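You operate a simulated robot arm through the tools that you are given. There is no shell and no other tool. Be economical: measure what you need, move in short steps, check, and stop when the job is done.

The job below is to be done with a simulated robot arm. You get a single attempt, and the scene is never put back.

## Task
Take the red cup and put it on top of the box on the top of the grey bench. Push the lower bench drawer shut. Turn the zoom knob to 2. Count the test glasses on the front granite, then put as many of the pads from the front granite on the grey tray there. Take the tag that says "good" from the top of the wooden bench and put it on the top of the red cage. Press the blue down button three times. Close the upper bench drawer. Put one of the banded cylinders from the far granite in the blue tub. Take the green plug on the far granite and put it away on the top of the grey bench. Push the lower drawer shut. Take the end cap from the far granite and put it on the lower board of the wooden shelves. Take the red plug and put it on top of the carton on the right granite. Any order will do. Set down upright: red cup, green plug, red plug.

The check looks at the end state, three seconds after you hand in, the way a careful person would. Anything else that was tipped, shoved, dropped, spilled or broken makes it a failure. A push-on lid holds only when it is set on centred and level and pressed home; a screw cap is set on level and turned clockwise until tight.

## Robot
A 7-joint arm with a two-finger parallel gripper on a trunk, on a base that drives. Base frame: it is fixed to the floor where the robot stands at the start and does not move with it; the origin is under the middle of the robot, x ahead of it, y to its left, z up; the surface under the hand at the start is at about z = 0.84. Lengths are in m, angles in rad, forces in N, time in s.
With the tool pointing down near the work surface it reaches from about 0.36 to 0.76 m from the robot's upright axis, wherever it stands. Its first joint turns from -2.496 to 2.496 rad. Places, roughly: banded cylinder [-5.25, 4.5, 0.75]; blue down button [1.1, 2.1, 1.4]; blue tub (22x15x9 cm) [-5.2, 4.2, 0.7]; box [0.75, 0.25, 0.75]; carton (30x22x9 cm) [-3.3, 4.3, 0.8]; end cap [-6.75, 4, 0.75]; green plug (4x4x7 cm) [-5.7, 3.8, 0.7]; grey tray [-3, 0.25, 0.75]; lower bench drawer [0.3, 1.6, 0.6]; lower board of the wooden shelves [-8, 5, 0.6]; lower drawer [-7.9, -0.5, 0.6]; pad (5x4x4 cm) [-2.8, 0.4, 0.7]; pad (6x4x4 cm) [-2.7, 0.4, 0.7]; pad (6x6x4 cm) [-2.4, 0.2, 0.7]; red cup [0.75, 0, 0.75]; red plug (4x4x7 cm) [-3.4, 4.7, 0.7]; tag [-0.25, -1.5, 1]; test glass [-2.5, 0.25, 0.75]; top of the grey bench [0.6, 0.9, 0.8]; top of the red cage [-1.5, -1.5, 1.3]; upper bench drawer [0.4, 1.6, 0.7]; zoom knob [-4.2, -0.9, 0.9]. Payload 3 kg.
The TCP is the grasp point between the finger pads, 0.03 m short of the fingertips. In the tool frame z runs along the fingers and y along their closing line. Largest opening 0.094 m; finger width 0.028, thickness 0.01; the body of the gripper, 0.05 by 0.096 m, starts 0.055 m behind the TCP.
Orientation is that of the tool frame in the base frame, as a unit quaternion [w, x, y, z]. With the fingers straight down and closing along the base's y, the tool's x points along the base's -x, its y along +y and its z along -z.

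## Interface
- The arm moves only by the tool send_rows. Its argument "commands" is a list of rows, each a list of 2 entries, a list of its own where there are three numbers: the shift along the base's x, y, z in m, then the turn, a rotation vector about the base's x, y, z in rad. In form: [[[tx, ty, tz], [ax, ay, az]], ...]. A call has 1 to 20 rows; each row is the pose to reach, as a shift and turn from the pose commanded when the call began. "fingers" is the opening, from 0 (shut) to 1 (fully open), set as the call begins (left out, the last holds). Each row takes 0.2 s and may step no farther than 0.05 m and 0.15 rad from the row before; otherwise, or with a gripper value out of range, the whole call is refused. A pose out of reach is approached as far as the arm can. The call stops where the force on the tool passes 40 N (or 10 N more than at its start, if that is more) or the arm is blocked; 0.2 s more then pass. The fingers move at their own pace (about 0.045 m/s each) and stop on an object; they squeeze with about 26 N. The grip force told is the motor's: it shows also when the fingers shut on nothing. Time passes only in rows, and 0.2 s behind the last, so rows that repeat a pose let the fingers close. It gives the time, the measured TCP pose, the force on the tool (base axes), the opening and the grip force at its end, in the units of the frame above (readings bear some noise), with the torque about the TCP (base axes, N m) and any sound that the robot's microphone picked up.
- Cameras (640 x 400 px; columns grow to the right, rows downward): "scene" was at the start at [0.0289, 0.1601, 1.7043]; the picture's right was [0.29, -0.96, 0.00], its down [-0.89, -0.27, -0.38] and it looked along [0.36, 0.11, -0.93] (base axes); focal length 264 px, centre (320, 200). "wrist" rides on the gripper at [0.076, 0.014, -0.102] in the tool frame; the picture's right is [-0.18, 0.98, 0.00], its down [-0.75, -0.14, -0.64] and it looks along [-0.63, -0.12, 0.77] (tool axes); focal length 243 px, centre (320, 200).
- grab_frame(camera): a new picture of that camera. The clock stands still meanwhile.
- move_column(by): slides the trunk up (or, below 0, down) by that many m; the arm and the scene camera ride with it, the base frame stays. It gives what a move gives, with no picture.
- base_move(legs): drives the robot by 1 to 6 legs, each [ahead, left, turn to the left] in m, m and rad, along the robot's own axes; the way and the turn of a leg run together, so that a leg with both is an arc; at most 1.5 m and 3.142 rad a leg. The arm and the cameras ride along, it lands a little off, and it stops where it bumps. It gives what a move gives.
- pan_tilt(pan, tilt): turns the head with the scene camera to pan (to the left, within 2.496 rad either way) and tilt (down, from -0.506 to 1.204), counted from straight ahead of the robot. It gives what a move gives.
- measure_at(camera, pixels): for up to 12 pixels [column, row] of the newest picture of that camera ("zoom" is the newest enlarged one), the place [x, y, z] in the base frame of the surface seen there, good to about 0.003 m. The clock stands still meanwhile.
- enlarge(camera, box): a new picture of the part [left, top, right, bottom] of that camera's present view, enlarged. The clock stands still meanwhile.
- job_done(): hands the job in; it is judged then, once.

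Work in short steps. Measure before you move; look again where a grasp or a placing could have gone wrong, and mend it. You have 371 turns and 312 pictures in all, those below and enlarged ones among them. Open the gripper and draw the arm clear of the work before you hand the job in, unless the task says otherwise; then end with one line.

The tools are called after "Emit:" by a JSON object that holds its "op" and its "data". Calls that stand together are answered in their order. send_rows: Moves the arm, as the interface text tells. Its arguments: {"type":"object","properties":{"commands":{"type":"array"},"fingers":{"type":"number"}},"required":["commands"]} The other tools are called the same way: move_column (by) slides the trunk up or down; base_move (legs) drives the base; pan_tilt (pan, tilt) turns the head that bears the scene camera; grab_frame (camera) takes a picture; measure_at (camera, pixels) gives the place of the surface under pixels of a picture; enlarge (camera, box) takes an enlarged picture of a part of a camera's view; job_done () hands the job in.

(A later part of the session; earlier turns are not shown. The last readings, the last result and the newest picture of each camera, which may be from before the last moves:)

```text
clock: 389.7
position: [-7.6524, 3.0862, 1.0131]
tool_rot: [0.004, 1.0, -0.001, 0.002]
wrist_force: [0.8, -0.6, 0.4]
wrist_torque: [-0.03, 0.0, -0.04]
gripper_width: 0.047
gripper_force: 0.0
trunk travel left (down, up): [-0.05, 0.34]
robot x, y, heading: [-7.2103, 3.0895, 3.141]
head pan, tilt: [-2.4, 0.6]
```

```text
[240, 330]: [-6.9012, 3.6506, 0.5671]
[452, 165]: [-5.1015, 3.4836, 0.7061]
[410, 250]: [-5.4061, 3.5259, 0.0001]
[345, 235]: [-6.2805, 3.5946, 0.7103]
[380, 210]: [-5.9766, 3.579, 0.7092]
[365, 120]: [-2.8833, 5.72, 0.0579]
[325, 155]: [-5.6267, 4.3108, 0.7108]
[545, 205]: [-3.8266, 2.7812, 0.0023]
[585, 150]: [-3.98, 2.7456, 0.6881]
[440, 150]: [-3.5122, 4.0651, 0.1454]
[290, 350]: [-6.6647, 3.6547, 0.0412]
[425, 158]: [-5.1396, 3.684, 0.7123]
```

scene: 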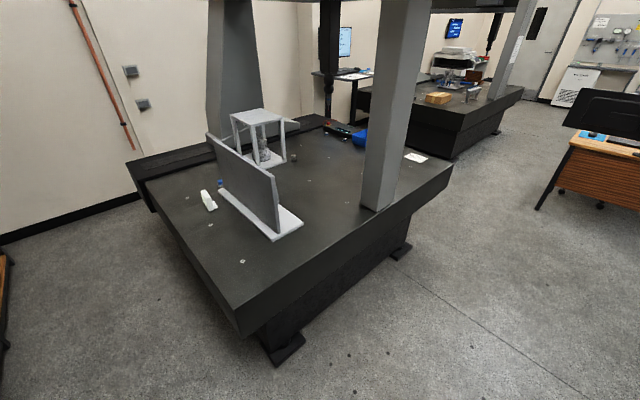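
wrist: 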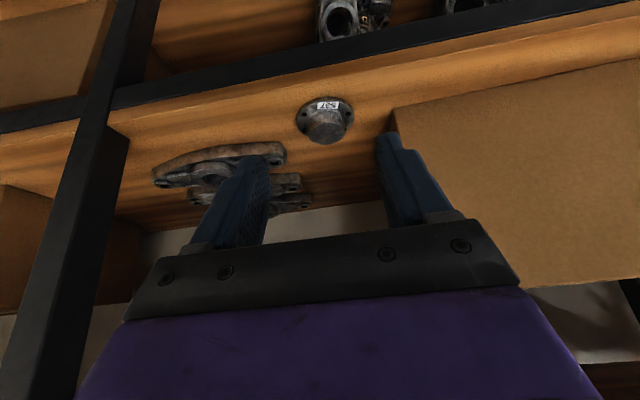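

Corridor is free. I drive backwards to x≈-4.45, then look toward the far granite's right end.

Emit:
{"op": "base_move", "data": {"legs": [[-1.5, 0, 0], [-1.27, 0, 0]]}}

Emit:
{"op": "pan_tilt", "data": {"pan": -0.8, "tilt": 0.7}}

Emit:
{"op": "grab_frame", "data": {"camera": "scene"}}

Emit:
{"op": "pan_tilt", "data": {"pan": -2.3, "tilt": 0.7}}

Emit:
{"op": "grab_frame", "data": {"camera": "scene"}}

```text
clock: 403.0
position: [-4.8966, 3.0744, 1.0151]
tool_rot: [0.004, 1.0, -0.005, 0.0]
wrist_force: [0.8, -0.1, -0.4]
wrist_torque: [0.02, -0.02, 0.0]
gripper_width: 0.0472
gripper_force: 0.1
trunk travel left (down, up): [-0.05, 0.34]
robot x, y, heading: [-4.4601, 3.0763, 3.132]
head pan, tilt: [-2.4, 0.6]
```

```text
clock: 404.7
position: [-4.897, 3.0745, 1.0138]
tool_rot: [0.004, 1.0, -0.005, 0.001]
wrist_force: [0.3, -0.3, -0.6]
wrist_torque: [0.01, 0.02, 0.01]
gripper_width: 0.0468
gripper_force: 0.0
trunk travel left (down, up): [-0.05, 0.34]
robot x, y, heading: [-4.4588, 3.0743, 3.128]
head pan, tilt: [-0.799, 0.7]
```

```text
166 pictures are left
```

scene: 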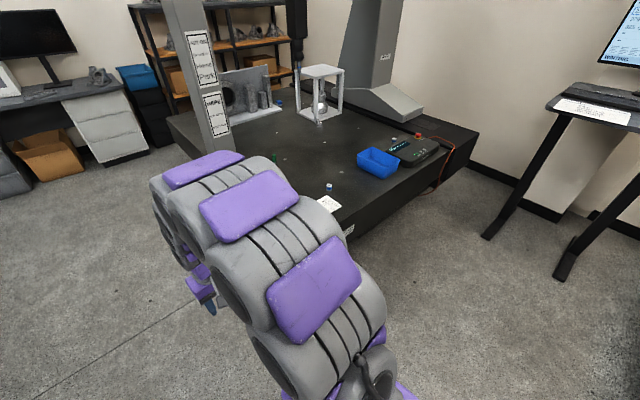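

```text
clock: 406.3
position: [-4.8981, 3.0737, 1.0132]
tool_rot: [0.004, 1.0, -0.006, 0.0]
wrist_force: [-0.6, -0.1, 0.2]
wrist_torque: [0.0, -0.02, 0.02]
gripper_width: 0.047
gripper_force: 0.1
trunk travel left (down, up): [-0.05, 0.34]
robot x, y, heading: [-4.456, 3.0741, 3.132]
head pan, tilt: [-2.3, 0.7]
```

```text
165 pictures are left
```

scene: 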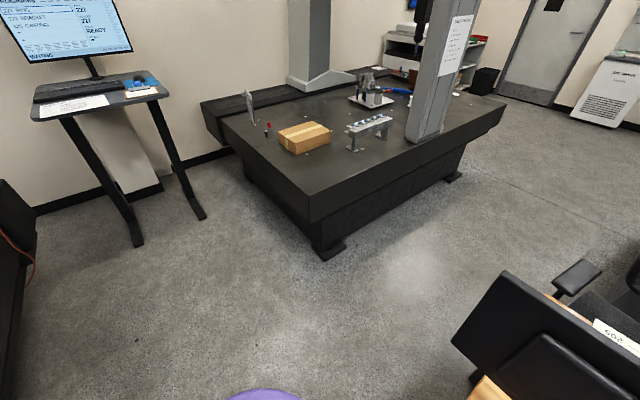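

I measure the standing desk, right granite, carton and red plug.

Emit:
{"op": "measure_at", "data": {"camera": "scene", "pixels": [[310, 220], [220, 125], [305, 133], [268, 128], [140, 245], [205, 220], [165, 95], [330, 260], [505, 105], [285, 145], [330, 135], [250, 105]]}}

Emit:
{"op": "enlarge", "data": {"camera": "scene", "box": [230, 80, 350, 170]}}

```text
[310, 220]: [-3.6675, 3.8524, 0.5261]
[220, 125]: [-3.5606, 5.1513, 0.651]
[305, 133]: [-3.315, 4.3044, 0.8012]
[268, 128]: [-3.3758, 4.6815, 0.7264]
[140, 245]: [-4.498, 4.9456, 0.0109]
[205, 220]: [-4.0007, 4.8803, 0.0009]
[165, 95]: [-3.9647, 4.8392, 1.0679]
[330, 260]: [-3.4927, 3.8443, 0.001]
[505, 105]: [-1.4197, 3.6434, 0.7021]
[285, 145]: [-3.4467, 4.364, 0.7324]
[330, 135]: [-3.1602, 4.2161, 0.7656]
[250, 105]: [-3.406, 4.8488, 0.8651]
```

```text
4.44 times, centred on (290, 125) of scene
```

zoom: 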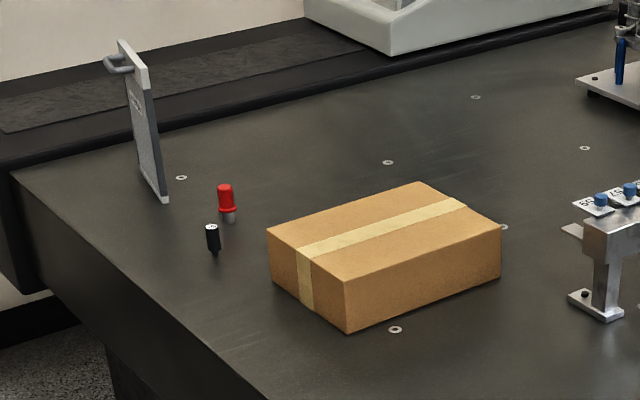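

I strafe right to y≈4.17, facing the far granite's end, and look.

Emit:
{"op": "base_move", "data": {"legs": [[0, -1.08, 0.01]]}}

Emit:
{"op": "pan_tilt", "data": {"pan": 0.25, "tilt": 0.9}}

Emit:
{"op": "grab_frame", "data": {"camera": "scene"}}

Emit:
{"op": "grab_frame", "data": {"camera": "wrist"}}

```text
clock: 411.9
position: [-4.8883, 4.1709, 1.0143]
tool_rot: [0.005, 1.0, -0.002, 0.001]
wrist_force: [0.3, 0.1, 0.0]
wrist_torque: [-0.02, 0.03, 0.01]
gripper_width: 0.0473
gripper_force: 0.1
trunk travel left (down, up): [-0.05, 0.34]
robot x, y, heading: [-4.4482, 4.1736, 3.139]
head pan, tilt: [-2.3, 0.7]
```

```text
clock: 414.2
position: [-4.8884, 4.1717, 1.0144]
tool_rot: [0.004, 1.0, -0.003, 0.001]
wrist_force: [-0.1, -0.4, 0.1]
wrist_torque: [-0.01, 0.0, 0.03]
gripper_width: 0.0469
gripper_force: 0.0
trunk travel left (down, up): [-0.05, 0.34]
robot x, y, heading: [-4.4479, 4.1748, 3.137]
head pan, tilt: [0.25, 0.901]
```

```text
163 pictures are left
```

scene: 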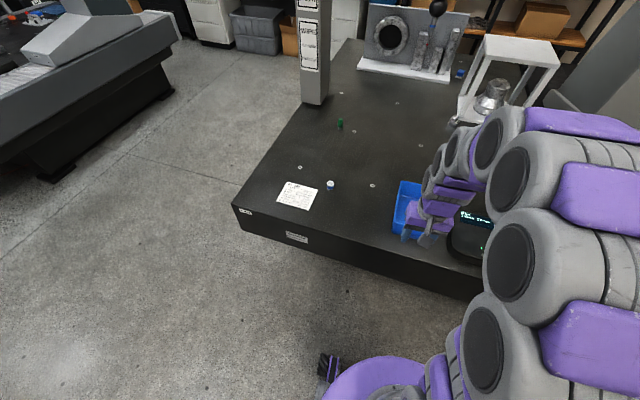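

```text
162 pictures are left
```

wrist: 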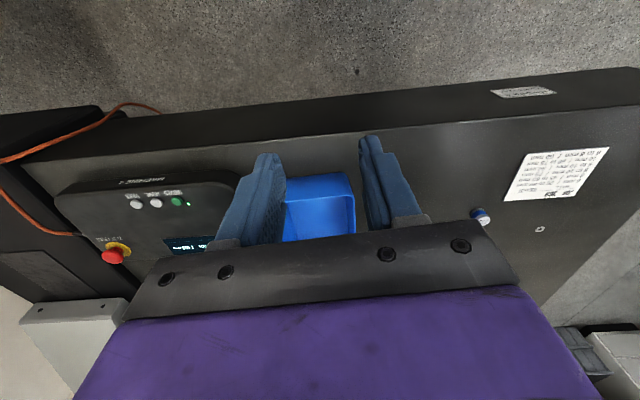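

Cylinder at scene (330,185), tub at (408,200), plug (340,124). I enlarge and measure.

Emit:
{"op": "enlarge", "data": {"camera": "scene", "box": [270, 100, 450, 220]}}

Emit:
{"op": "measure_at", "data": {"camera": "scene", "pixels": [[330, 182], [330, 187], [340, 122], [340, 128], [403, 185], [395, 225], [418, 185], [405, 205], [235, 205], [370, 255], [290, 180]]}}

Emit:
{"op": "measure_at", "data": {"camera": "wrist", "pixels": [[481, 216], [475, 212], [485, 222], [355, 180], [287, 180], [355, 228], [285, 235], [320, 195], [320, 175], [345, 215]]}}

```text
3.33 times, centred on (360, 160) of scene
```

zoom: 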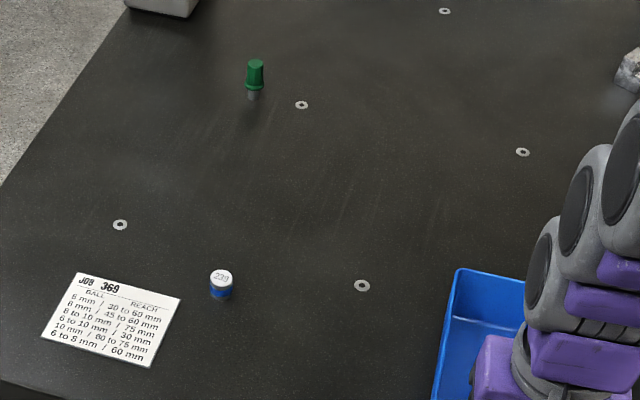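

```text
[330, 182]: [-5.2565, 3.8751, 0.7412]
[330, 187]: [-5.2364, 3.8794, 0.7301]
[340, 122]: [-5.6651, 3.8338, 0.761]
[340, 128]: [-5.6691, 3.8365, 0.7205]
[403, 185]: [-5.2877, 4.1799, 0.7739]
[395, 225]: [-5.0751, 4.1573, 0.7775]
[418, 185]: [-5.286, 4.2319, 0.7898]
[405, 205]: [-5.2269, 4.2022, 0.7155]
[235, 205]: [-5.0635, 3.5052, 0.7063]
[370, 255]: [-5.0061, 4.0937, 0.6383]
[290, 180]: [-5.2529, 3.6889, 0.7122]
```

```text
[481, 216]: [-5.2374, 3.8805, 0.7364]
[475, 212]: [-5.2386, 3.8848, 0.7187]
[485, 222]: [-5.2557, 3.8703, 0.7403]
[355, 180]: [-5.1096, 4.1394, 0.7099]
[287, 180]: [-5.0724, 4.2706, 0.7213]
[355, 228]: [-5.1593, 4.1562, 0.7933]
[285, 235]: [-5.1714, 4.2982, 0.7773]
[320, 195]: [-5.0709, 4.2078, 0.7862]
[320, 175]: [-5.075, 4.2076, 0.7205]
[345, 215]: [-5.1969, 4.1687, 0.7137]
```

Cylinder: centre (-5.247,3.877), top 0.742; tub spans x -5.29..-5.07, y 4.15..4.30, rim 0.79. I drive closer: ahead 0.12, left 0.25.

Emit:
{"op": "base_move", "data": {"legs": [[0.12, 0.25, 0]]}}

Emit:
{"op": "send_rows", "data": {"commands": [[[-0.04, -0.01, 0], [0, 0, 0]], [[-0.08, -0.02, 0], [0, 0, 0]], [[-0.12, -0.03, -0.02], [0, 0, 0]], [[-0.16, -0.04, -0.04], [0, 0, 0]], [[-0.2, -0.045, -0.06], [0, 0, 0]], [[-0.235, -0.045, -0.09], [0, 0, 0]], [[-0.235, -0.045, -0.13], [0, 0, 0]], [[-0.235, -0.045, -0.17], [0, 0, 0]], [[-0.235, -0.045, -0.17], [0, 0, 0]]], "fingers": 0.6}}

Emit:
{"op": "grab_frame", "data": {"camera": "wrist"}}

```text
clock: 416.2
position: [-5.0087, 3.9402, 1.0153]
tool_rot: [0.01, 1.0, -0.003, 0.001]
wrist_force: [-1.1, 1.2, 0.3]
wrist_torque: [-0.05, -0.01, -0.04]
gripper_width: 0.047
gripper_force: 0.0
trunk travel left (down, up): [-0.05, 0.34]
robot x, y, heading: [-4.5703, 3.9296, 3.143]
head pan, tilt: [0.25, 0.901]
```

```text
clock: 418.2
position: [-5.2434, 3.8799, 0.8438]
tool_rot: [0.003, 1.0, -0.003, 0.0]
wrist_force: [0.7, 0.0, -0.5]
wrist_torque: [-0.01, 0.03, 0.01]
gripper_width: 0.0563
gripper_force: 0.0
trunk travel left (down, up): [-0.05, 0.34]
robot x, y, heading: [-4.5671, 3.9274, 3.136]
head pan, tilt: [0.25, 0.901]
```

```text
160 pictures are left
```

wrist: 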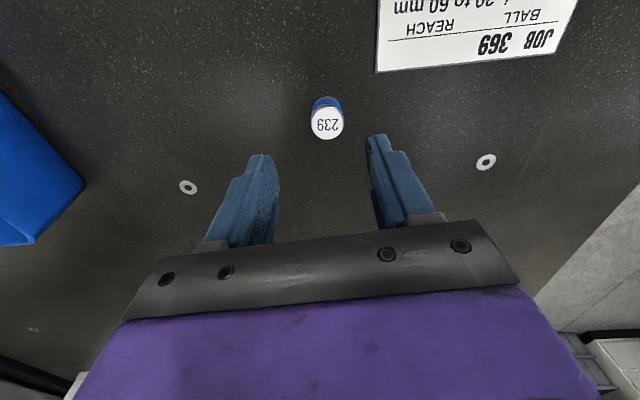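

I enlarge the piece to see whether it is banded.

Emit:
{"op": "enlarge", "data": {"camera": "wrist", "box": [290, 80, 370, 150]}}

Emit:
{"op": "measure_at", "data": {"camera": "wrist", "pixels": [[327, 123], [312, 123], [342, 120], [327, 136], [327, 108], [327, 99]]}}

Emit:
{"op": "grab_frame", "data": {"camera": "scene"}}

```text
5.71 times, centred on (330, 115) of wrist
```

zoom: 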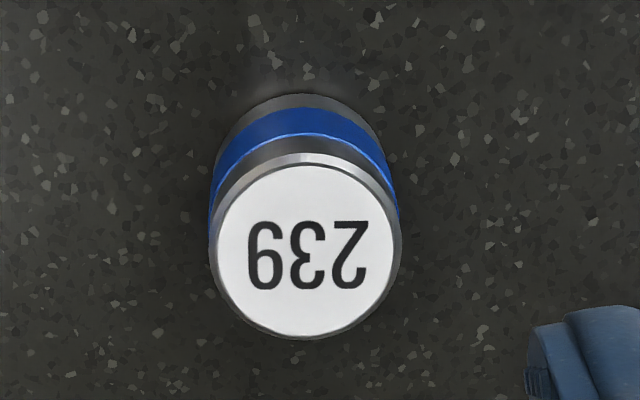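

```text
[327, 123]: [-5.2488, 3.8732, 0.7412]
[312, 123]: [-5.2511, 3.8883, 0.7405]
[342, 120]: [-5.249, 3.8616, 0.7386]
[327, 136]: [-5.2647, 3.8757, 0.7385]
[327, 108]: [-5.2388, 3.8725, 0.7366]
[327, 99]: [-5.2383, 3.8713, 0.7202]
```

```text
158 pictures are left
```

scene: 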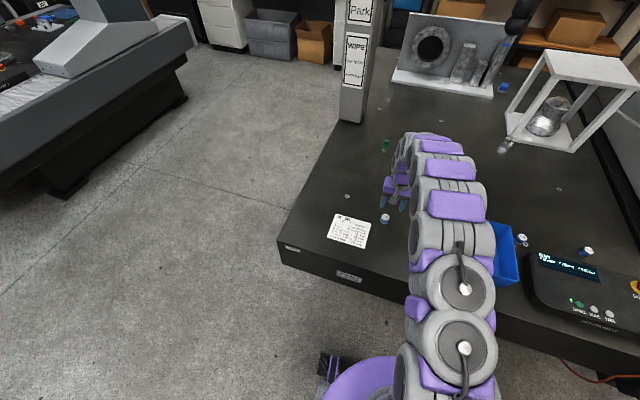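

Banded indeed. I glance at the other two for comparison.

Emit:
{"op": "enlarge", "data": {"camera": "scene", "box": [500, 225, 610, 270]}}

```text
5.82 times, centred on (555, 248) of scene
```

zoom: 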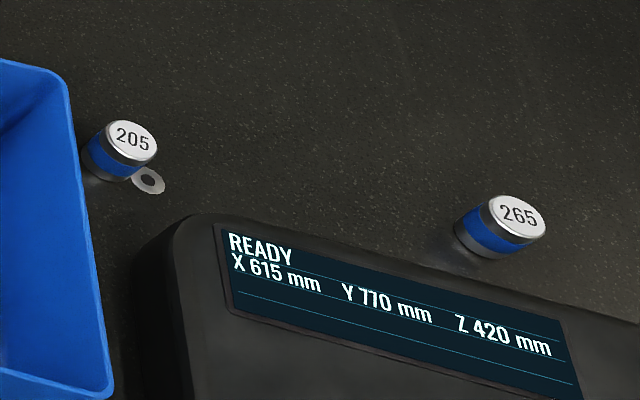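

All alike. I centre on (-5.251,3.875), descend to z≈0.745 and grip.

Emit:
{"op": "send_rows", "data": {"commands": [[[-0.008, -0.005, -0.03], [0, 0, 0]], [[-0.008, -0.005, -0.06], [0, 0, 0]], [[-0.008, -0.005, -0.09], [0, 0, 0]], [[-0.008, -0.005, -0.099], [0, 0, 0]], [[-0.008, -0.005, -0.099], [0, 0, 0]]]}}

Emit:
{"op": "send_rows", "data": {"commands": [[[0, 0, 0], [0, 0, 0]], [[0, 0, 0], [0, 0, 0]], [[0, 0, 0], [0, 0, 0]], [[0, 0, 0], [0, 0, 0]]], "fingers": 0}}

Emit:
{"op": "send_rows", "data": {"commands": [[[0, 0, 0.02], [0, 0, 0]], [[0, 0, 0.05], [0, 0, 0]], [[0.0, 0, 0.09], [0, 0, 0]], [[0, 0, 0.13], [0, 0, 0]]]}}

Emit:
{"op": "grab_frame", "data": {"camera": "wrist"}}

```text
clock: 419.4
position: [-5.2503, 3.8799, 0.7464]
tool_rot: [0.004, 1.0, -0.003, 0.0]
wrist_force: [0.0, -0.2, 0.4]
wrist_torque: [0.01, 0.01, -0.01]
gripper_width: 0.0563
gripper_force: 0.1
trunk travel left (down, up): [-0.05, 0.34]
robot x, y, heading: [-4.5698, 3.9289, 3.139]
head pan, tilt: [0.25, 0.901]
```

```text
clock: 420.4
position: [-5.2494, 3.8772, 0.7463]
tool_rot: [0.004, 1.0, -0.002, 0.0]
wrist_force: [-0.9, -1.3, 2.0]
wrist_torque: [-0.02, 0.0, -0.01]
gripper_width: 0.0291
gripper_force: 25.8
trunk travel left (down, up): [-0.05, 0.34]
robot x, y, heading: [-4.5697, 3.9326, 3.133]
head pan, tilt: [0.25, 0.901]
```

```text
clock: 421.4
position: [-5.2504, 3.8783, 0.8739]
tool_rot: [0.003, 1.0, -0.002, 0.0]
wrist_force: [0.0, -0.8, -1.4]
wrist_torque: [0.03, -0.01, -0.03]
gripper_width: 0.0291
gripper_force: 26.2
trunk travel left (down, up): [-0.05, 0.34]
robot x, y, heading: [-4.5718, 3.9324, 3.134]
head pan, tilt: [0.25, 0.901]
```

```text
156 pictures are left
```

wrist: 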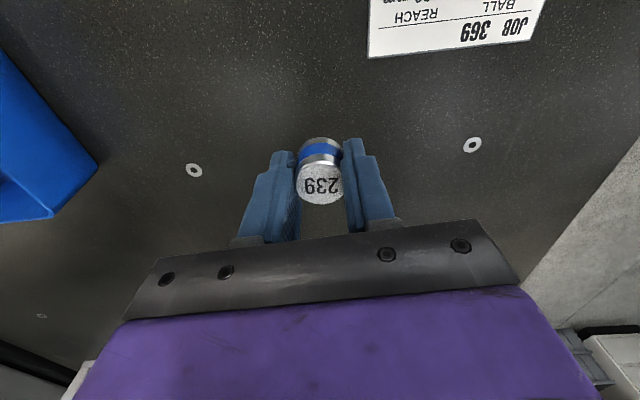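

Held. I carry it over the tub centre.

Emit:
{"op": "send_rows", "data": {"commands": [[[0.009, 0.043, 0], [0, 0, 0]], [[0.018, 0.086, 0], [0, 0, 0]], [[0.026, 0.13, 0], [0, 0, 0]], [[0.035, 0.174, 0], [0, 0, 0]], [[0.044, 0.217, 0], [0, 0, 0]], [[0.053, 0.26, 0], [0, 0, 0]], [[0.061, 0.304, 0], [0, 0, 0]], [[0.07, 0.347, 0], [0, 0, 0]], [[0.07, 0.347, 0], [0, 0, 0]]]}}

Emit:
{"op": "grab_frame", "data": {"camera": "wrist"}}

```text
clock: 423.4
position: [-5.1811, 4.2255, 0.8744]
tool_rot: [0.006, 1.0, -0.003, 0.001]
wrist_force: [0.2, 0.8, -1.6]
wrist_torque: [0.0, -0.04, -0.01]
gripper_width: 0.0293
gripper_force: 25.8
trunk travel left (down, up): [-0.05, 0.34]
robot x, y, heading: [-4.5695, 3.9287, 3.139]
head pan, tilt: [0.25, 0.901]
```

```text
155 pictures are left
```

wrist: 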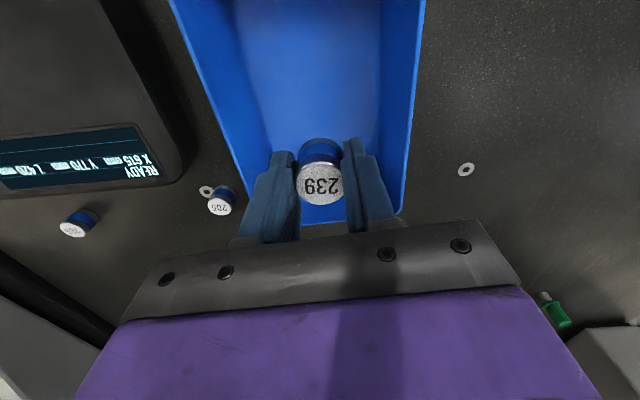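

Centred. I lower it into the tub.

Emit:
{"op": "send_rows", "data": {"commands": [[[0.015, 0, -0.04], [0, 0, 0]], [[0.02, 0, -0.08], [0, 0, 0]], [[0.02, 0, -0.105], [0, 0, 0]], [[0.02, 0, -0.118], [0, 0, 0]], [[0.02, 0, -0.123], [0, 0, 0]], [[0.02, 0, -0.123], [0, 0, 0]]]}}

```text
clock: 424.8
position: [-5.16, 4.2263, 0.7522]
tool_rot: [0.005, 1.0, -0.003, 0.0]
wrist_force: [0.1, -0.9, -0.6]
wrist_torque: [-0.02, 0.0, 0.01]
gripper_width: 0.029
gripper_force: 25.8
trunk travel left (down, up): [-0.05, 0.34]
robot x, y, heading: [-4.5693, 3.9311, 3.135]
head pan, tilt: [0.25, 0.901]
```

Almost on the floor of the tub; 3 mm more, then open and rise.

Emit:
{"op": "send_rows", "data": {"commands": [[[0, 0, -0.002], [0, 0, 0]], [[0, 0, -0.004], [0, 0, 0]], [[0, 0, -0.004], [0, 0, 0]]]}}

Emit:
{"op": "send_rows", "data": {"commands": [[[0, 0, 0], [0, 0, 0]], [[0, 0, 0], [0, 0, 0]], [[0, 0, 0.04], [0, 0, 0]], [[0, 0, 0.08], [0, 0, 0]], [[0, 0, 0.12], [0, 0, 0]], [[0.0, -0.03, 0.15], [0, 0, 0]]], "fingers": 0.6}}

Emit:
{"op": "grab_frame", "data": {"camera": "wrist"}}

```text
clock: 425.6
position: [-5.161, 4.2265, 0.7507]
tool_rot: [0.004, 1.0, -0.002, -0.001]
wrist_force: [0.6, 0.5, 9.0]
wrist_torque: [0.13, 0.01, -0.02]
gripper_width: 0.0293
gripper_force: 26.1
trunk travel left (down, up): [-0.05, 0.34]
robot x, y, heading: [-4.5685, 3.9282, 3.138]
head pan, tilt: [0.25, 0.901]
```

```text
clock: 427.0
position: [-5.1598, 4.1956, 0.9]
tool_rot: [0.005, 1.0, -0.003, 0.0]
wrist_force: [0.3, 0.4, 0.5]
wrist_torque: [-0.02, 0.0, 0.0]
gripper_width: 0.0564
gripper_force: 0.1
trunk travel left (down, up): [-0.05, 0.34]
robot x, y, heading: [-4.572, 3.9322, 3.138]
head pan, tilt: [0.25, 0.901]
```

```text
154 pictures are left
```

wrist: 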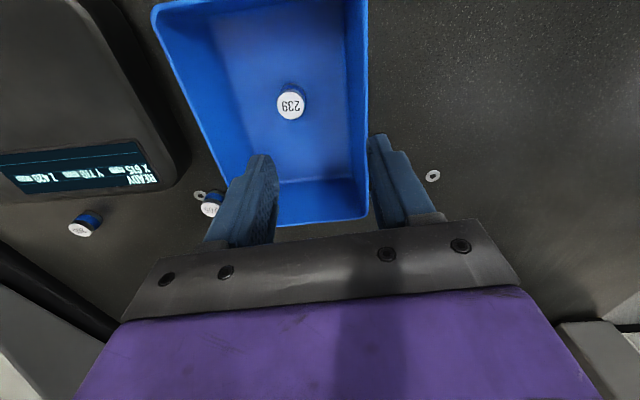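

The cylinder stands in the tub. Next the red plug: I retract and raise the hand, turn round via the south side, and drive to the right granite.

Emit:
{"op": "send_rows", "data": {"commands": [[[0.04, -0.01, 0.02], [0, 0, 0]], [[0.08, -0.05, 0.03], [0, 0, 0]], [[0.11, -0.09, 0.04], [0, 0, 0]], [[0.13, -0.13, 0.06], [0, 0, 0]], [[0.14, -0.17, 0.08], [0, 0, 0]], [[0.14, -0.21, 0.1], [0, 0, 0]], [[0.14, -0.25, 0.12], [0, 0, 0]]]}}

Emit:
{"op": "base_move", "data": {"legs": [[0, 0, 3.141], [0.55, 0, 0], [0, 0.45, 0]]}}

Emit:
{"op": "pan_tilt", "data": {"pan": 0.3, "tilt": 0.9}}

Emit:
{"op": "grab_frame", "data": {"camera": "scene"}}

Emit:
{"op": "grab_frame", "data": {"camera": "wrist"}}

```text
refused: row 2 steps farther than a row can; nothing moved
```

```text
clock: 439.8
position: [-3.4286, 4.0972, 0.897]
tool_rot: [-0.001, 0.007, 1.0, 0.009]
wrist_force: [-0.2, -1.3, 0.4]
wrist_torque: [0.04, -0.01, 0.03]
gripper_width: 0.0565
gripper_force: 0.1
trunk travel left (down, up): [-0.05, 0.34]
robot x, y, heading: [-4.0133, 4.3758, -0.005]
head pan, tilt: [0.25, 0.901]
```

```text
clock: 440.4
position: [-3.4311, 4.1008, 0.8998]
tool_rot: [0.001, 0.008, 1.0, 0.006]
wrist_force: [0.3, -0.2, 0.5]
wrist_torque: [0.02, -0.01, -0.02]
gripper_width: 0.0565
gripper_force: 0.0
trunk travel left (down, up): [-0.05, 0.34]
robot x, y, heading: [-4.0152, 4.3748, -0.016]
head pan, tilt: [0.3, 0.901]
```

```text
153 pictures are left
```

scene: 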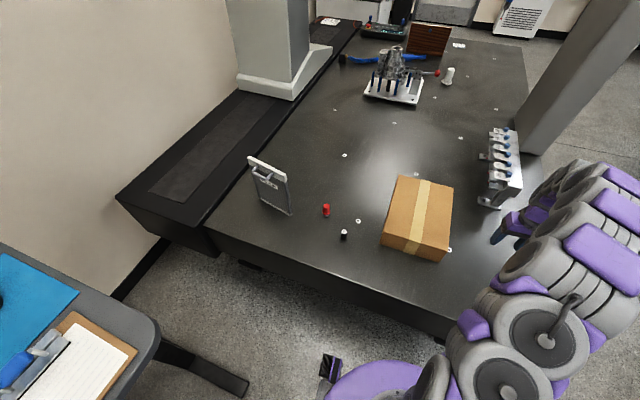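

```text
152 pictures are left
```

wrist: 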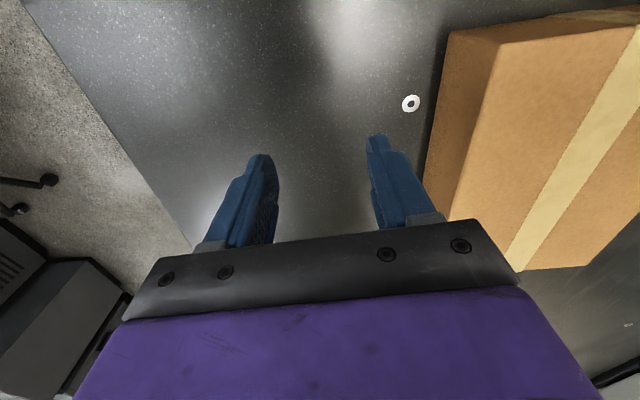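

The retract was refused, but nothing was bumped (hand stayed at z 0.9). I enlarge the red plug and measure it with the carton.

Emit:
{"op": "enlarge", "data": {"camera": "scene", "box": [300, 170, 470, 270]}}

Emit:
{"op": "measure_at", "data": {"camera": "zoom", "pixels": [[97, 133], [97, 148], [97, 160], [97, 172], [88, 150], [107, 150], [165, 238], [375, 30], [570, 75], [305, 270], [520, 330], [430, 160]]}}

```text
3.76 times, centred on (385, 220) of scene
```

zoom: 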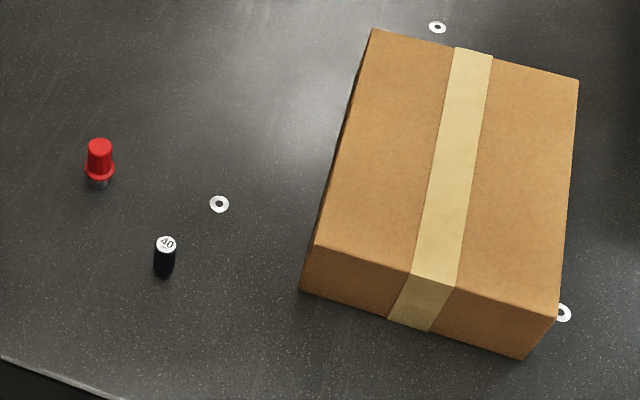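

```text
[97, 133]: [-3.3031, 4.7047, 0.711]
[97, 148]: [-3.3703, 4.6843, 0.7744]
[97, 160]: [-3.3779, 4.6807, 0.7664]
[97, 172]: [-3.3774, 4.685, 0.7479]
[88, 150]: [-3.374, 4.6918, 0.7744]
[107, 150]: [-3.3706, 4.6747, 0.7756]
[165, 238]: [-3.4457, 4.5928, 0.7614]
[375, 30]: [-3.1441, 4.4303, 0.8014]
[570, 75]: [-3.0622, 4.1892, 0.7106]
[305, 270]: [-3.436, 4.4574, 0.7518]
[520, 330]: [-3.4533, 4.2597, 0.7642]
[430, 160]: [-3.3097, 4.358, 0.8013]
```

Red plug centre ≈ (-3.367,4.685), top ≈0.78; carton top z 0.801 around (-3.30,4.33). I raise the hand and move over the plug.

Emit:
{"op": "send_rows", "data": {"commands": [[[0, 0, 0.03], [0, 0, 0]], [[0.005, 0.03, 0.06], [0, 0, 0]], [[0.01, 0.075, 0.06], [0, 0, 0]], [[0.015, 0.12, 0.06], [0, 0, 0]], [[0.02, 0.165, 0.06], [0, 0, 0]], [[0.025, 0.21, 0.06], [0, 0, 0]], [[0.03, 0.255, 0.06], [0, 0, 0]], [[0.035, 0.3, 0.06], [0, 0, 0]], [[0.04, 0.345, 0.06], [0, 0, 0]], [[0.045, 0.39, 0.06], [0, 0, 0]], [[0.05, 0.435, 0.06], [0, 0, 0]], [[0.055, 0.48, 0.06], [0, 0, 0]], [[0.06, 0.525, 0.05], [0, 0, 0]], [[0.064, 0.565, 0.03], [0, 0, 0]], [[0.064, 0.584, 0.0], [0, 0, 0]], [[0.064, 0.584, -0.03], [0, 0, 0]], [[0.064, 0.584, -0.03], [0, 0, 0]]]}}

Emit:
{"op": "grab_frame", "data": {"camera": "wrist"}}

```text
clock: 444.0
position: [-3.3668, 4.6892, 0.8712]
tool_rot: [-0.001, 0.008, 1.0, 0.003]
wrist_force: [-0.4, 0.2, -0.1]
wrist_torque: [0.01, -0.01, 0.02]
gripper_width: 0.0563
gripper_force: 0.1
trunk travel left (down, up): [-0.05, 0.34]
robot x, y, heading: [-4.0178, 4.3748, -0.014]
head pan, tilt: [0.3, 0.901]
```

```text
150 pictures are left
```

wrist: 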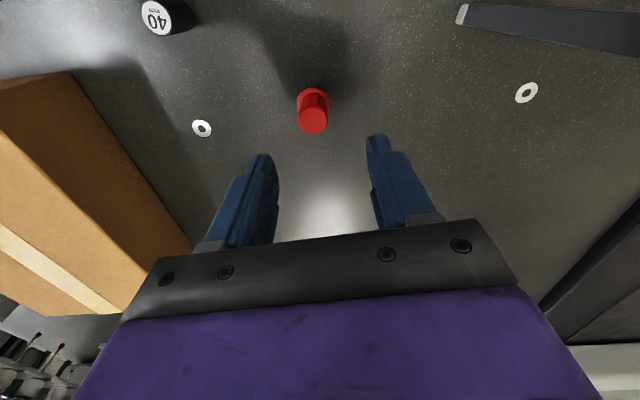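

Emit:
{"op": "enlarge", "data": {"camera": "wrist", "box": [275, 70, 355, 150]}}

Emit:
{"op": "measure_at", "data": {"camera": "zoom", "pixels": [[295, 250], [200, 250], [370, 240], [295, 310], [300, 200], [310, 110], [310, 155], [185, 130]]}}

```text
5.00 times, centred on (315, 110) of wrist
```

zoom: 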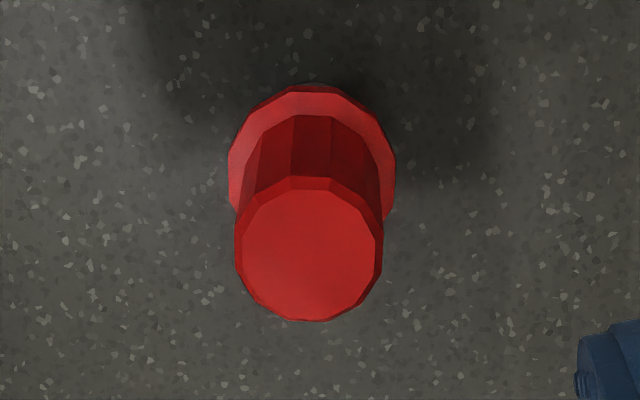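

```text
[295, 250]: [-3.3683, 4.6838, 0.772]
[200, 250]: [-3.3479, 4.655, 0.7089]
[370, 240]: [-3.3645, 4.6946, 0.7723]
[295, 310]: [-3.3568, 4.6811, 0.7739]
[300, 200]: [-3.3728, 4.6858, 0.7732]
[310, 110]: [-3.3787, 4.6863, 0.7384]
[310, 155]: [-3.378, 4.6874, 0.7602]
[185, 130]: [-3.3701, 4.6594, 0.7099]
```

Top z≈0.774, ring at 0.738. I descend to z≈0.770 so the tips stay above the ring, and grip.

Emit:
{"op": "send_rows", "data": {"commands": [[[0, -0.004, -0.03], [0, 0, 0]], [[0, -0.004, -0.06], [0, 0, 0]], [[0, -0.004, -0.09], [0, 0, 0]], [[0, -0.004, -0.1], [0, 0, 0]], [[0, -0.004, -0.1], [0, 0, 0]]]}}

Emit:
{"op": "send_rows", "data": {"commands": [[[0, 0, 0], [0, 0, 0]], [[0, 0, 0], [0, 0, 0]], [[0, 0, 0], [0, 0, 0]], [[0, 0, 0], [0, 0, 0]]], "fingers": 0}}

Emit:
{"op": "send_rows", "data": {"commands": [[[0, 0, 0.015], [0, 0, 0]], [[0, 0, 0.04], [0, 0, 0]], [[0, 0, 0.08], [0, 0, 0]], [[0, 0, 0.12], [0, 0, 0]], [[0, 0, 0.16], [0, 0, 0]]]}}

Emit:
{"op": "grab_frame", "data": {"camera": "wrist"}}

```text
clock: 445.2
position: [-3.3657, 4.6861, 0.7709]
tool_rot: [0.001, 0.007, 1.0, 0.003]
wrist_force: [0.2, 0.9, 0.5]
wrist_torque: [-0.01, 0.01, 0.0]
gripper_width: 0.0566
gripper_force: 0.1
trunk travel left (down, up): [-0.05, 0.34]
robot x, y, heading: [-4.0147, 4.3727, -0.007]
head pan, tilt: [0.3, 0.901]
```

```text
clock: 446.2
position: [-3.3659, 4.6859, 0.7697]
tool_rot: [0.001, 0.008, 1.0, 0.003]
wrist_force: [0.1, -1.0, 0.9]
wrist_torque: [-0.09, 0.01, 0.01]
gripper_width: 0.0252
gripper_force: 25.9
trunk travel left (down, up): [-0.05, 0.34]
robot x, y, heading: [-4.0203, 4.3736, -0.012]
head pan, tilt: [0.3, 0.901]
```

```text
clock: 447.4
position: [-3.3663, 4.6864, 0.9316]
tool_rot: [0.001, 0.007, 1.0, 0.003]
wrist_force: [-0.3, 0.2, -1.3]
wrist_torque: [-0.03, 0.0, 0.03]
gripper_width: 0.0251
gripper_force: 26.3
trunk travel left (down, up): [-0.05, 0.34]
robot x, y, heading: [-4.0202, 4.3737, -0.014]
head pan, tilt: [0.3, 0.901]
```

```text
148 pictures are left
```

wrist: 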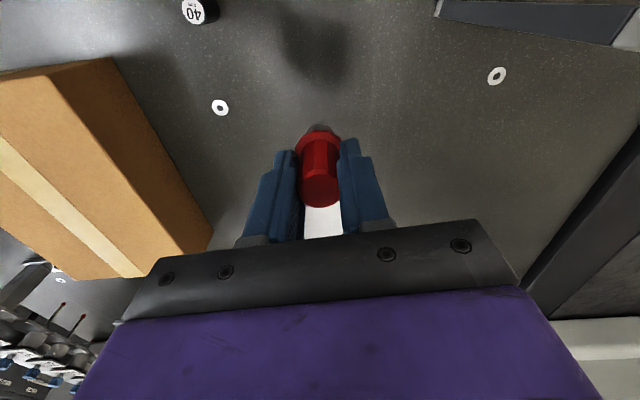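

Held. I carry it over the carton's middle and look.

Emit:
{"op": "send_rows", "data": {"commands": [[[0.007, -0.04, 0], [0, 0, 0]], [[0.014, -0.08, 0], [0, 0, 0]], [[0.021, -0.12, 0], [0, 0, 0]], [[0.028, -0.16, 0], [0, 0, 0]], [[0.034, -0.2, 0], [0, 0, 0]], [[0.04, -0.24, 0], [0, 0, 0]], [[0.045, -0.28, 0], [0, 0, 0]], [[0.05, -0.31, 0], [0, 0, 0]], [[0.05, -0.331, 0], [0, 0, 0]], [[0.05, -0.331, 0], [0, 0, 0]]]}}

Emit:
{"op": "grab_frame", "data": {"camera": "wrist"}}

Emit:
{"op": "grab_frame", "data": {"camera": "scene"}}

```text
clock: 449.6
position: [-3.3162, 4.3548, 0.9316]
tool_rot: [0.001, 0.007, 1.0, 0.003]
wrist_force: [-0.3, 0.8, -1.3]
wrist_torque: [0.01, 0.0, -0.02]
gripper_width: 0.0251
gripper_force: 25.0
trunk travel left (down, up): [-0.05, 0.34]
robot x, y, heading: [-4.0159, 4.3765, -0.016]
head pan, tilt: [0.3, 0.901]
```

```text
147 pictures are left
```

wrist: 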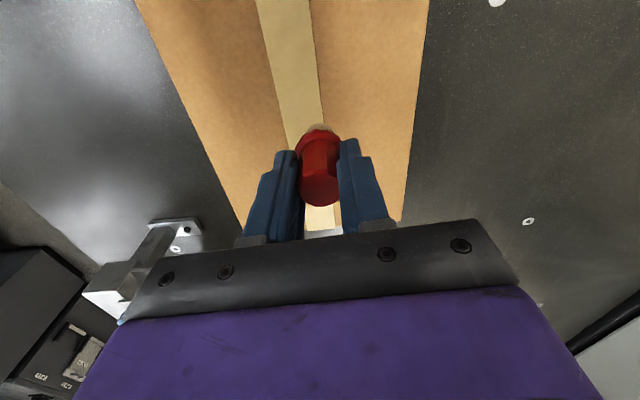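

```text
146 pictures are left
```

scene: 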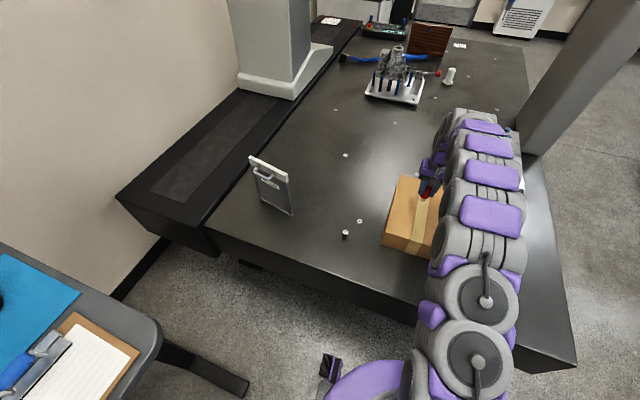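

Over the carton. I lower to near contact, then in small steps.

Emit:
{"op": "send_rows", "data": {"commands": [[[0, 0, -0.03], [0, 0, 0]], [[0, 0, -0.055], [0, 0, 0]], [[0, 0, -0.065], [0, 0, 0]], [[0, 0, -0.069], [0, 0, 0]], [[0, 0, -0.069], [0, 0, 0]]]}}

Emit:
{"op": "send_rows", "data": {"commands": [[[0, 0, -0.002], [0, 0, 0]], [[0, 0, -0.003], [0, 0, 0]], [[0, 0, -0.003], [0, 0, 0]]]}}

```text
clock: 450.8
position: [-3.3178, 4.3566, 0.863]
tool_rot: [0.001, 0.007, 1.0, 0.003]
wrist_force: [-2.1, -0.1, 8.3]
wrist_torque: [-0.1, 0.08, -0.05]
gripper_width: 0.0252
gripper_force: 26.2
trunk travel left (down, up): [-0.05, 0.34]
robot x, y, heading: [-4.0183, 4.3729, -0.013]
head pan, tilt: [0.3, 0.901]
```

```text
clock: 451.6
position: [-3.3158, 4.3551, 0.859]
tool_rot: [0.003, 0.008, 1.0, 0.003]
wrist_force: [1.2, 0.1, 26.2]
wrist_torque: [-0.37, -0.11, -0.05]
gripper_width: 0.0253
gripper_force: 26.3
trunk travel left (down, up): [-0.05, 0.34]
robot x, y, heading: [-4.0204, 4.3751, -0.015]
head pan, tilt: [0.3, 0.901]
```

In firm contact. I ease up 3 mm, open gently and rise straight.

Emit:
{"op": "send_rows", "data": {"commands": [[[0, 0, 0.002], [0, 0, 0]], [[0, 0, 0.003], [0, 0, 0]], [[0, 0, 0.003], [0, 0, 0]]]}}

Emit:
{"op": "send_rows", "data": {"commands": [[[0, 0, 0], [0, 0, 0]], [[0, 0, 0], [0, 0, 0]], [[0, 0, 0], [0, 0, 0]], [[0, 0, 0.03], [0, 0, 0]], [[0, 0, 0.07], [0, 0, 0]], [[0, 0, 0.11], [0, 0, 0]], [[-0.03, 0, 0.14], [0, 0, 0]], [[-0.07, 0, 0.15], [0, 0, 0]]], "fingers": 0.5}}

Emit:
{"op": "grab_frame", "data": {"camera": "wrist"}}

Emit:
{"op": "grab_frame", "data": {"camera": "scene"}}

```text
clock: 452.4
position: [-3.3171, 4.3546, 0.8597]
tool_rot: [-0.002, 0.008, 1.0, 0.004]
wrist_force: [0.1, -0.3, -1.7]
wrist_torque: [0.0, 0.01, 0.0]
gripper_width: 0.0249
gripper_force: 26.2
trunk travel left (down, up): [-0.05, 0.34]
robot x, y, heading: [-4.0165, 4.3734, -0.008]
head pan, tilt: [0.3, 0.901]
```

```text
clock: 454.2
position: [-3.3877, 4.3552, 1.0126]
tool_rot: [0.001, 0.006, 1.0, 0.004]
wrist_force: [-0.4, 0.0, 0.1]
wrist_torque: [0.02, -0.01, 0.02]
gripper_width: 0.047
gripper_force: 0.1
trunk travel left (down, up): [-0.05, 0.34]
robot x, y, heading: [-4.0181, 4.3757, -0.011]
head pan, tilt: [0.3, 0.901]
```

```text
145 pictures are left
```

wrist: 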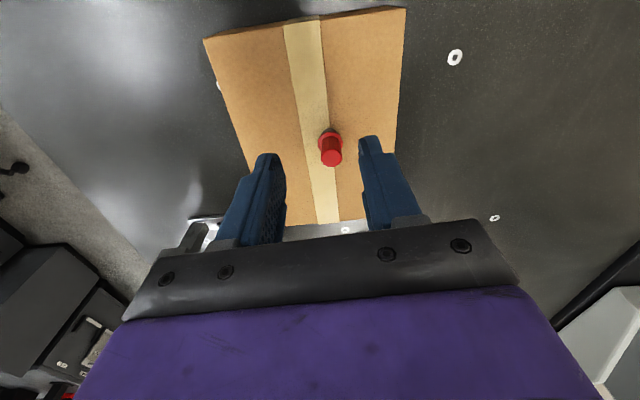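

```text
144 pictures are left
```

scene: 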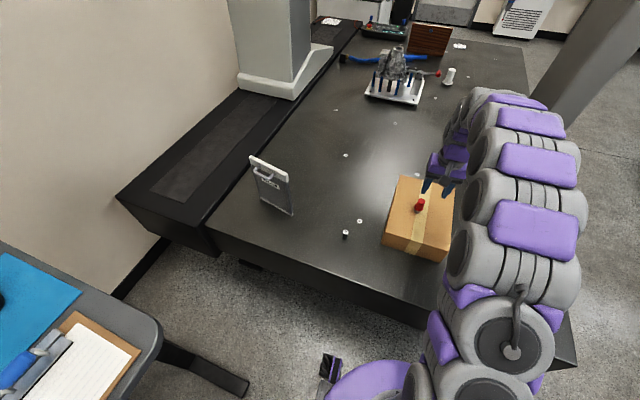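

The red plug stands on the carton. Next the green plug: I back out, go south, turn to face +y and strafe left to x≈-5.55.

Emit:
{"op": "base_move", "data": {"legs": [[-0.42, 0, 0.01], [0, -1.22, 0], [0, 0, 1.571], [0, 1.1, 0]]}}

Emit:
{"op": "pan_tilt", "data": {"pan": 0.25, "tilt": 1.0}}

Emit:
{"op": "grab_frame", "data": {"camera": "scene"}}

Emit:
{"op": "grab_frame", "data": {"camera": "wrist"}}

```text
clock: 471.6
position: [-5.5255, 3.7974, 1.0115]
tool_rot: [0.002, 0.709, -0.705, -0.004]
wrist_force: [-0.2, -0.3, -1.2]
wrist_torque: [0.02, 0.02, -0.03]
gripper_width: 0.047
gripper_force: 0.0
trunk travel left (down, up): [-0.05, 0.34]
robot x, y, heading: [-5.5335, 3.1637, 1.575]
head pan, tilt: [0.3, 0.901]
```

```text
clock: 472.2
position: [-5.5264, 3.7955, 1.013]
tool_rot: [0.001, 0.709, -0.705, -0.004]
wrist_force: [0.1, 0.2, 0.5]
wrist_torque: [-0.01, 0.0, -0.01]
gripper_width: 0.0471
gripper_force: 0.1
trunk travel left (down, up): [-0.05, 0.34]
robot x, y, heading: [-5.5378, 3.1629, 1.574]
head pan, tilt: [0.25, 1.0]
```

```text
143 pictures are left
```

scene: 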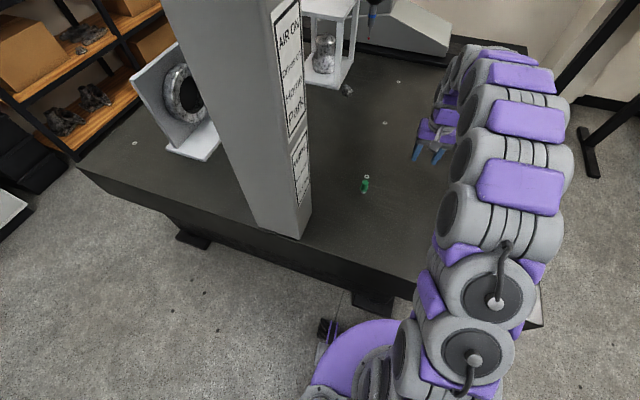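

```text
142 pictures are left
```

wrist: 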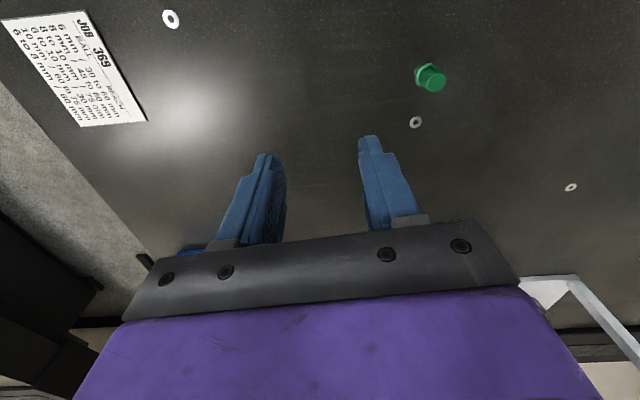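

I measure the green plug at wrist (432,78).

Emit:
{"op": "enlarge", "data": {"camera": "wrist", "box": [390, 40, 470, 120]}}

Emit:
{"op": "measure_at", "data": {"camera": "zoom", "pixels": [[345, 310], [345, 280], [300, 260], [230, 220], [250, 250], [390, 310], [350, 350], [200, 300]]}}

```text
5.00 times, centred on (430, 80) of wrist
```

zoom: 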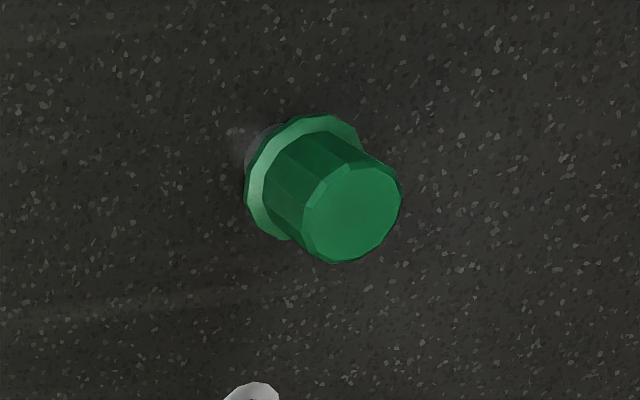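

```text
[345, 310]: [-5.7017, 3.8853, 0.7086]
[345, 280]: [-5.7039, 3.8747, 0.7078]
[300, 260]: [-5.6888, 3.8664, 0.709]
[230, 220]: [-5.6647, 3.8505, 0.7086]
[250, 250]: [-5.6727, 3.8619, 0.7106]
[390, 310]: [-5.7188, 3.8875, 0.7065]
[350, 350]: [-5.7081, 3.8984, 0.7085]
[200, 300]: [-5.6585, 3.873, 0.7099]
```

I measure on the plug itself.

Emit:
{"op": "measure_at", "data": {"camera": "zoom", "pixels": [[350, 213], [320, 225], [385, 200], [345, 255], [355, 172], [262, 195], [250, 145]]}}

```text
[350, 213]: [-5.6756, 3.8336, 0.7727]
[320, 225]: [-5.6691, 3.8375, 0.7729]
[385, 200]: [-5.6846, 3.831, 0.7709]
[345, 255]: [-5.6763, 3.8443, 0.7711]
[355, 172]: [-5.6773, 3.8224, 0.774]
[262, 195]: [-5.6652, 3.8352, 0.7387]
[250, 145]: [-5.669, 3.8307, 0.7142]
```

Centre (-5.676,3.834), top 0.773, same shape as the red. I go above and descend to z≈0.770.

Emit:
{"op": "send_rows", "data": {"commands": [[[-0.035, 0.01, -0.02], [0, 0, 0]], [[-0.07, 0.02, -0.04], [0, 0, 0]], [[-0.105, 0.03, -0.06], [0, 0, 0]], [[-0.135, 0.0385, -0.09], [0, 0, 0]], [[-0.149, 0.0385, -0.13], [0, 0, 0]], [[-0.149, 0.0385, -0.15], [0, 0, 0]], [[-0.149, 0.0385, -0.15], [0, 0, 0]]], "fingers": 0.6}}

Emit:
{"op": "grab_frame", "data": {"camera": "wrist"}}

```text
clock: 473.8
position: [-5.6761, 3.8334, 0.8631]
tool_rot: [0.001, 0.708, -0.706, -0.003]
wrist_force: [-0.4, -0.3, 0.0]
wrist_torque: [-0.01, -0.01, 0.01]
gripper_width: 0.0562
gripper_force: 0.0
trunk travel left (down, up): [-0.05, 0.34]
robot x, y, heading: [-5.5361, 3.1642, 1.576]
head pan, tilt: [0.25, 1.0]
```

```text
140 pictures are left
```

wrist: 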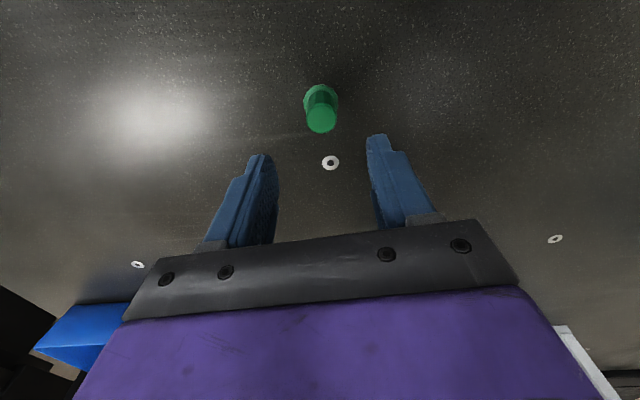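

Centred between the fingers. I descend and grip.

Emit:
{"op": "send_rows", "data": {"commands": [[[0, 0, -0.03], [0, 0, 0]], [[0, 0, -0.06], [0, 0, 0]], [[0, 0, -0.085], [0, 0, 0]], [[0, 0, -0.093], [0, 0, 0]], [[0, 0, -0.093], [0, 0, 0]]]}}

Emit:
{"op": "send_rows", "data": {"commands": [[[0, 0, 0], [0, 0, 0]], [[0, 0, 0], [0, 0, 0]], [[0, 0, 0], [0, 0, 0]], [[0, 0, 0], [0, 0, 0]]], "fingers": 0}}

Emit:
{"op": "send_rows", "data": {"commands": [[[0, 0, 0.015], [0, 0, 0]], [[0, 0, 0.04], [0, 0, 0]], [[0, 0, 0.08], [0, 0, 0]], [[0, 0, 0.12], [0, 0, 0]], [[0, 0, 0.16], [0, 0, 0]]]}}

Emit:
{"op": "grab_frame", "data": {"camera": "wrist"}}

```text
clock: 475.0
position: [-5.6765, 3.8341, 0.7699]
tool_rot: [0.001, 0.708, -0.706, -0.004]
wrist_force: [0.2, -0.3, 0.2]
wrist_torque: [0.03, 0.03, 0.01]
gripper_width: 0.0564
gripper_force: 0.1
trunk travel left (down, up): [-0.05, 0.34]
robot x, y, heading: [-5.5363, 3.1692, 1.573]
head pan, tilt: [0.25, 1.0]
```

```text
clock: 476.0
position: [-5.6768, 3.8336, 0.7697]
tool_rot: [0.001, 0.709, -0.706, -0.004]
wrist_force: [-0.5, 0.2, -0.7]
wrist_torque: [-0.01, 0.02, 0.0]
gripper_width: 0.0249
gripper_force: 26.0
trunk travel left (down, up): [-0.05, 0.34]
robot x, y, heading: [-5.5344, 3.1642, 1.574]
head pan, tilt: [0.25, 1.0]
```

```text
clock: 477.2
position: [-5.6771, 3.835, 0.9298]
tool_rot: [0.002, 0.708, -0.706, -0.002]
wrist_force: [-0.3, -0.4, -1.9]
wrist_torque: [-0.01, 0.01, 0.0]
gripper_width: 0.0252
gripper_force: 26.4
trunk travel left (down, up): [-0.05, 0.34]
robot x, y, heading: [-5.5353, 3.168, 1.577]
head pan, tilt: [0.25, 1.0]
```

```text
139 pictures are left
```

wrist: 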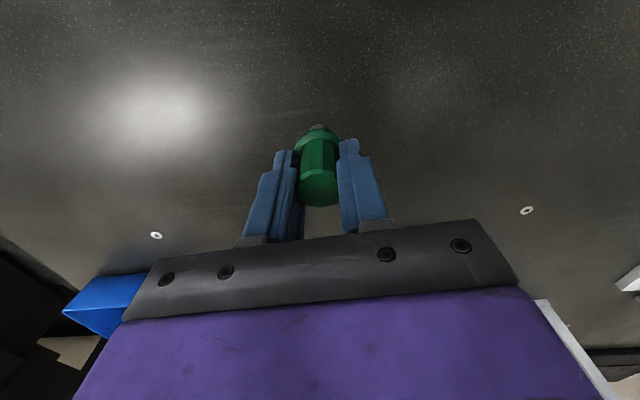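

Held. I retract and raise the hand first (separately this time).

Emit:
{"op": "send_rows", "data": {"commands": [[[0.02, -0.03, 0.02], [0, 0, 0]], [[0.04, -0.06, 0.04], [0, 0, 0]], [[0.06, -0.09, 0.06], [0, 0, 0]], [[0.08, -0.12, 0.08], [0, 0, 0]], [[0.1, -0.15, 0.1], [0, 0, 0]], [[0.12, -0.18, 0.12], [0, 0, 0]], [[0.14, -0.21, 0.14], [0, 0, 0]]]}}

```text
clock: 478.8
position: [-5.5351, 3.6221, 1.0697]
tool_rot: [0.002, 0.708, -0.706, -0.002]
wrist_force: [0.5, -1.6, -1.9]
wrist_torque: [-0.01, 0.01, -0.01]
gripper_width: 0.0247
gripper_force: 26.2
trunk travel left (down, up): [-0.05, 0.34]
robot x, y, heading: [-5.5366, 3.1649, 1.576]
head pan, tilt: [0.25, 1.0]
```

Retracted. I turn right to face +x and look along the corridor.

Emit:
{"op": "base_move", "data": {"legs": [[0, 0, -1.571], [0.8, -0.05, 0]]}}

Emit:
{"op": "pan_tilt", "data": {"pan": 0.0, "tilt": 0.5}}

Emit:
{"op": "grab_frame", "data": {"camera": "scene"}}

```text
clock: 486.9
position: [-4.2755, 3.129, 1.0696]
tool_rot: [0.001, -0.004, 1.0, 0.003]
wrist_force: [0.0, -0.6, -2.4]
wrist_torque: [0.01, 0.0, 0.01]
gripper_width: 0.0247
gripper_force: 25.6
trunk travel left (down, up): [-0.05, 0.34]
robot x, y, heading: [-4.7348, 3.1235, 0.009]
head pan, tilt: [0.25, 1.0]
```

```text
clock: 487.9
position: [-4.2757, 3.1285, 1.0707]
tool_rot: [0.002, -0.004, 1.0, 0.004]
wrist_force: [-0.4, -0.4, -1.8]
wrist_torque: [0.0, -0.03, 0.0]
gripper_width: 0.0248
gripper_force: 25.8
trunk travel left (down, up): [-0.05, 0.34]
robot x, y, heading: [-4.7346, 3.1267, 0.007]
head pan, tilt: [0.0, 0.499]
```

```text
138 pictures are left
```

scene: 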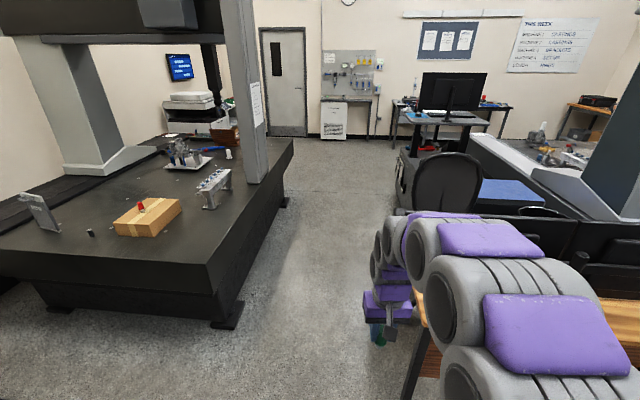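

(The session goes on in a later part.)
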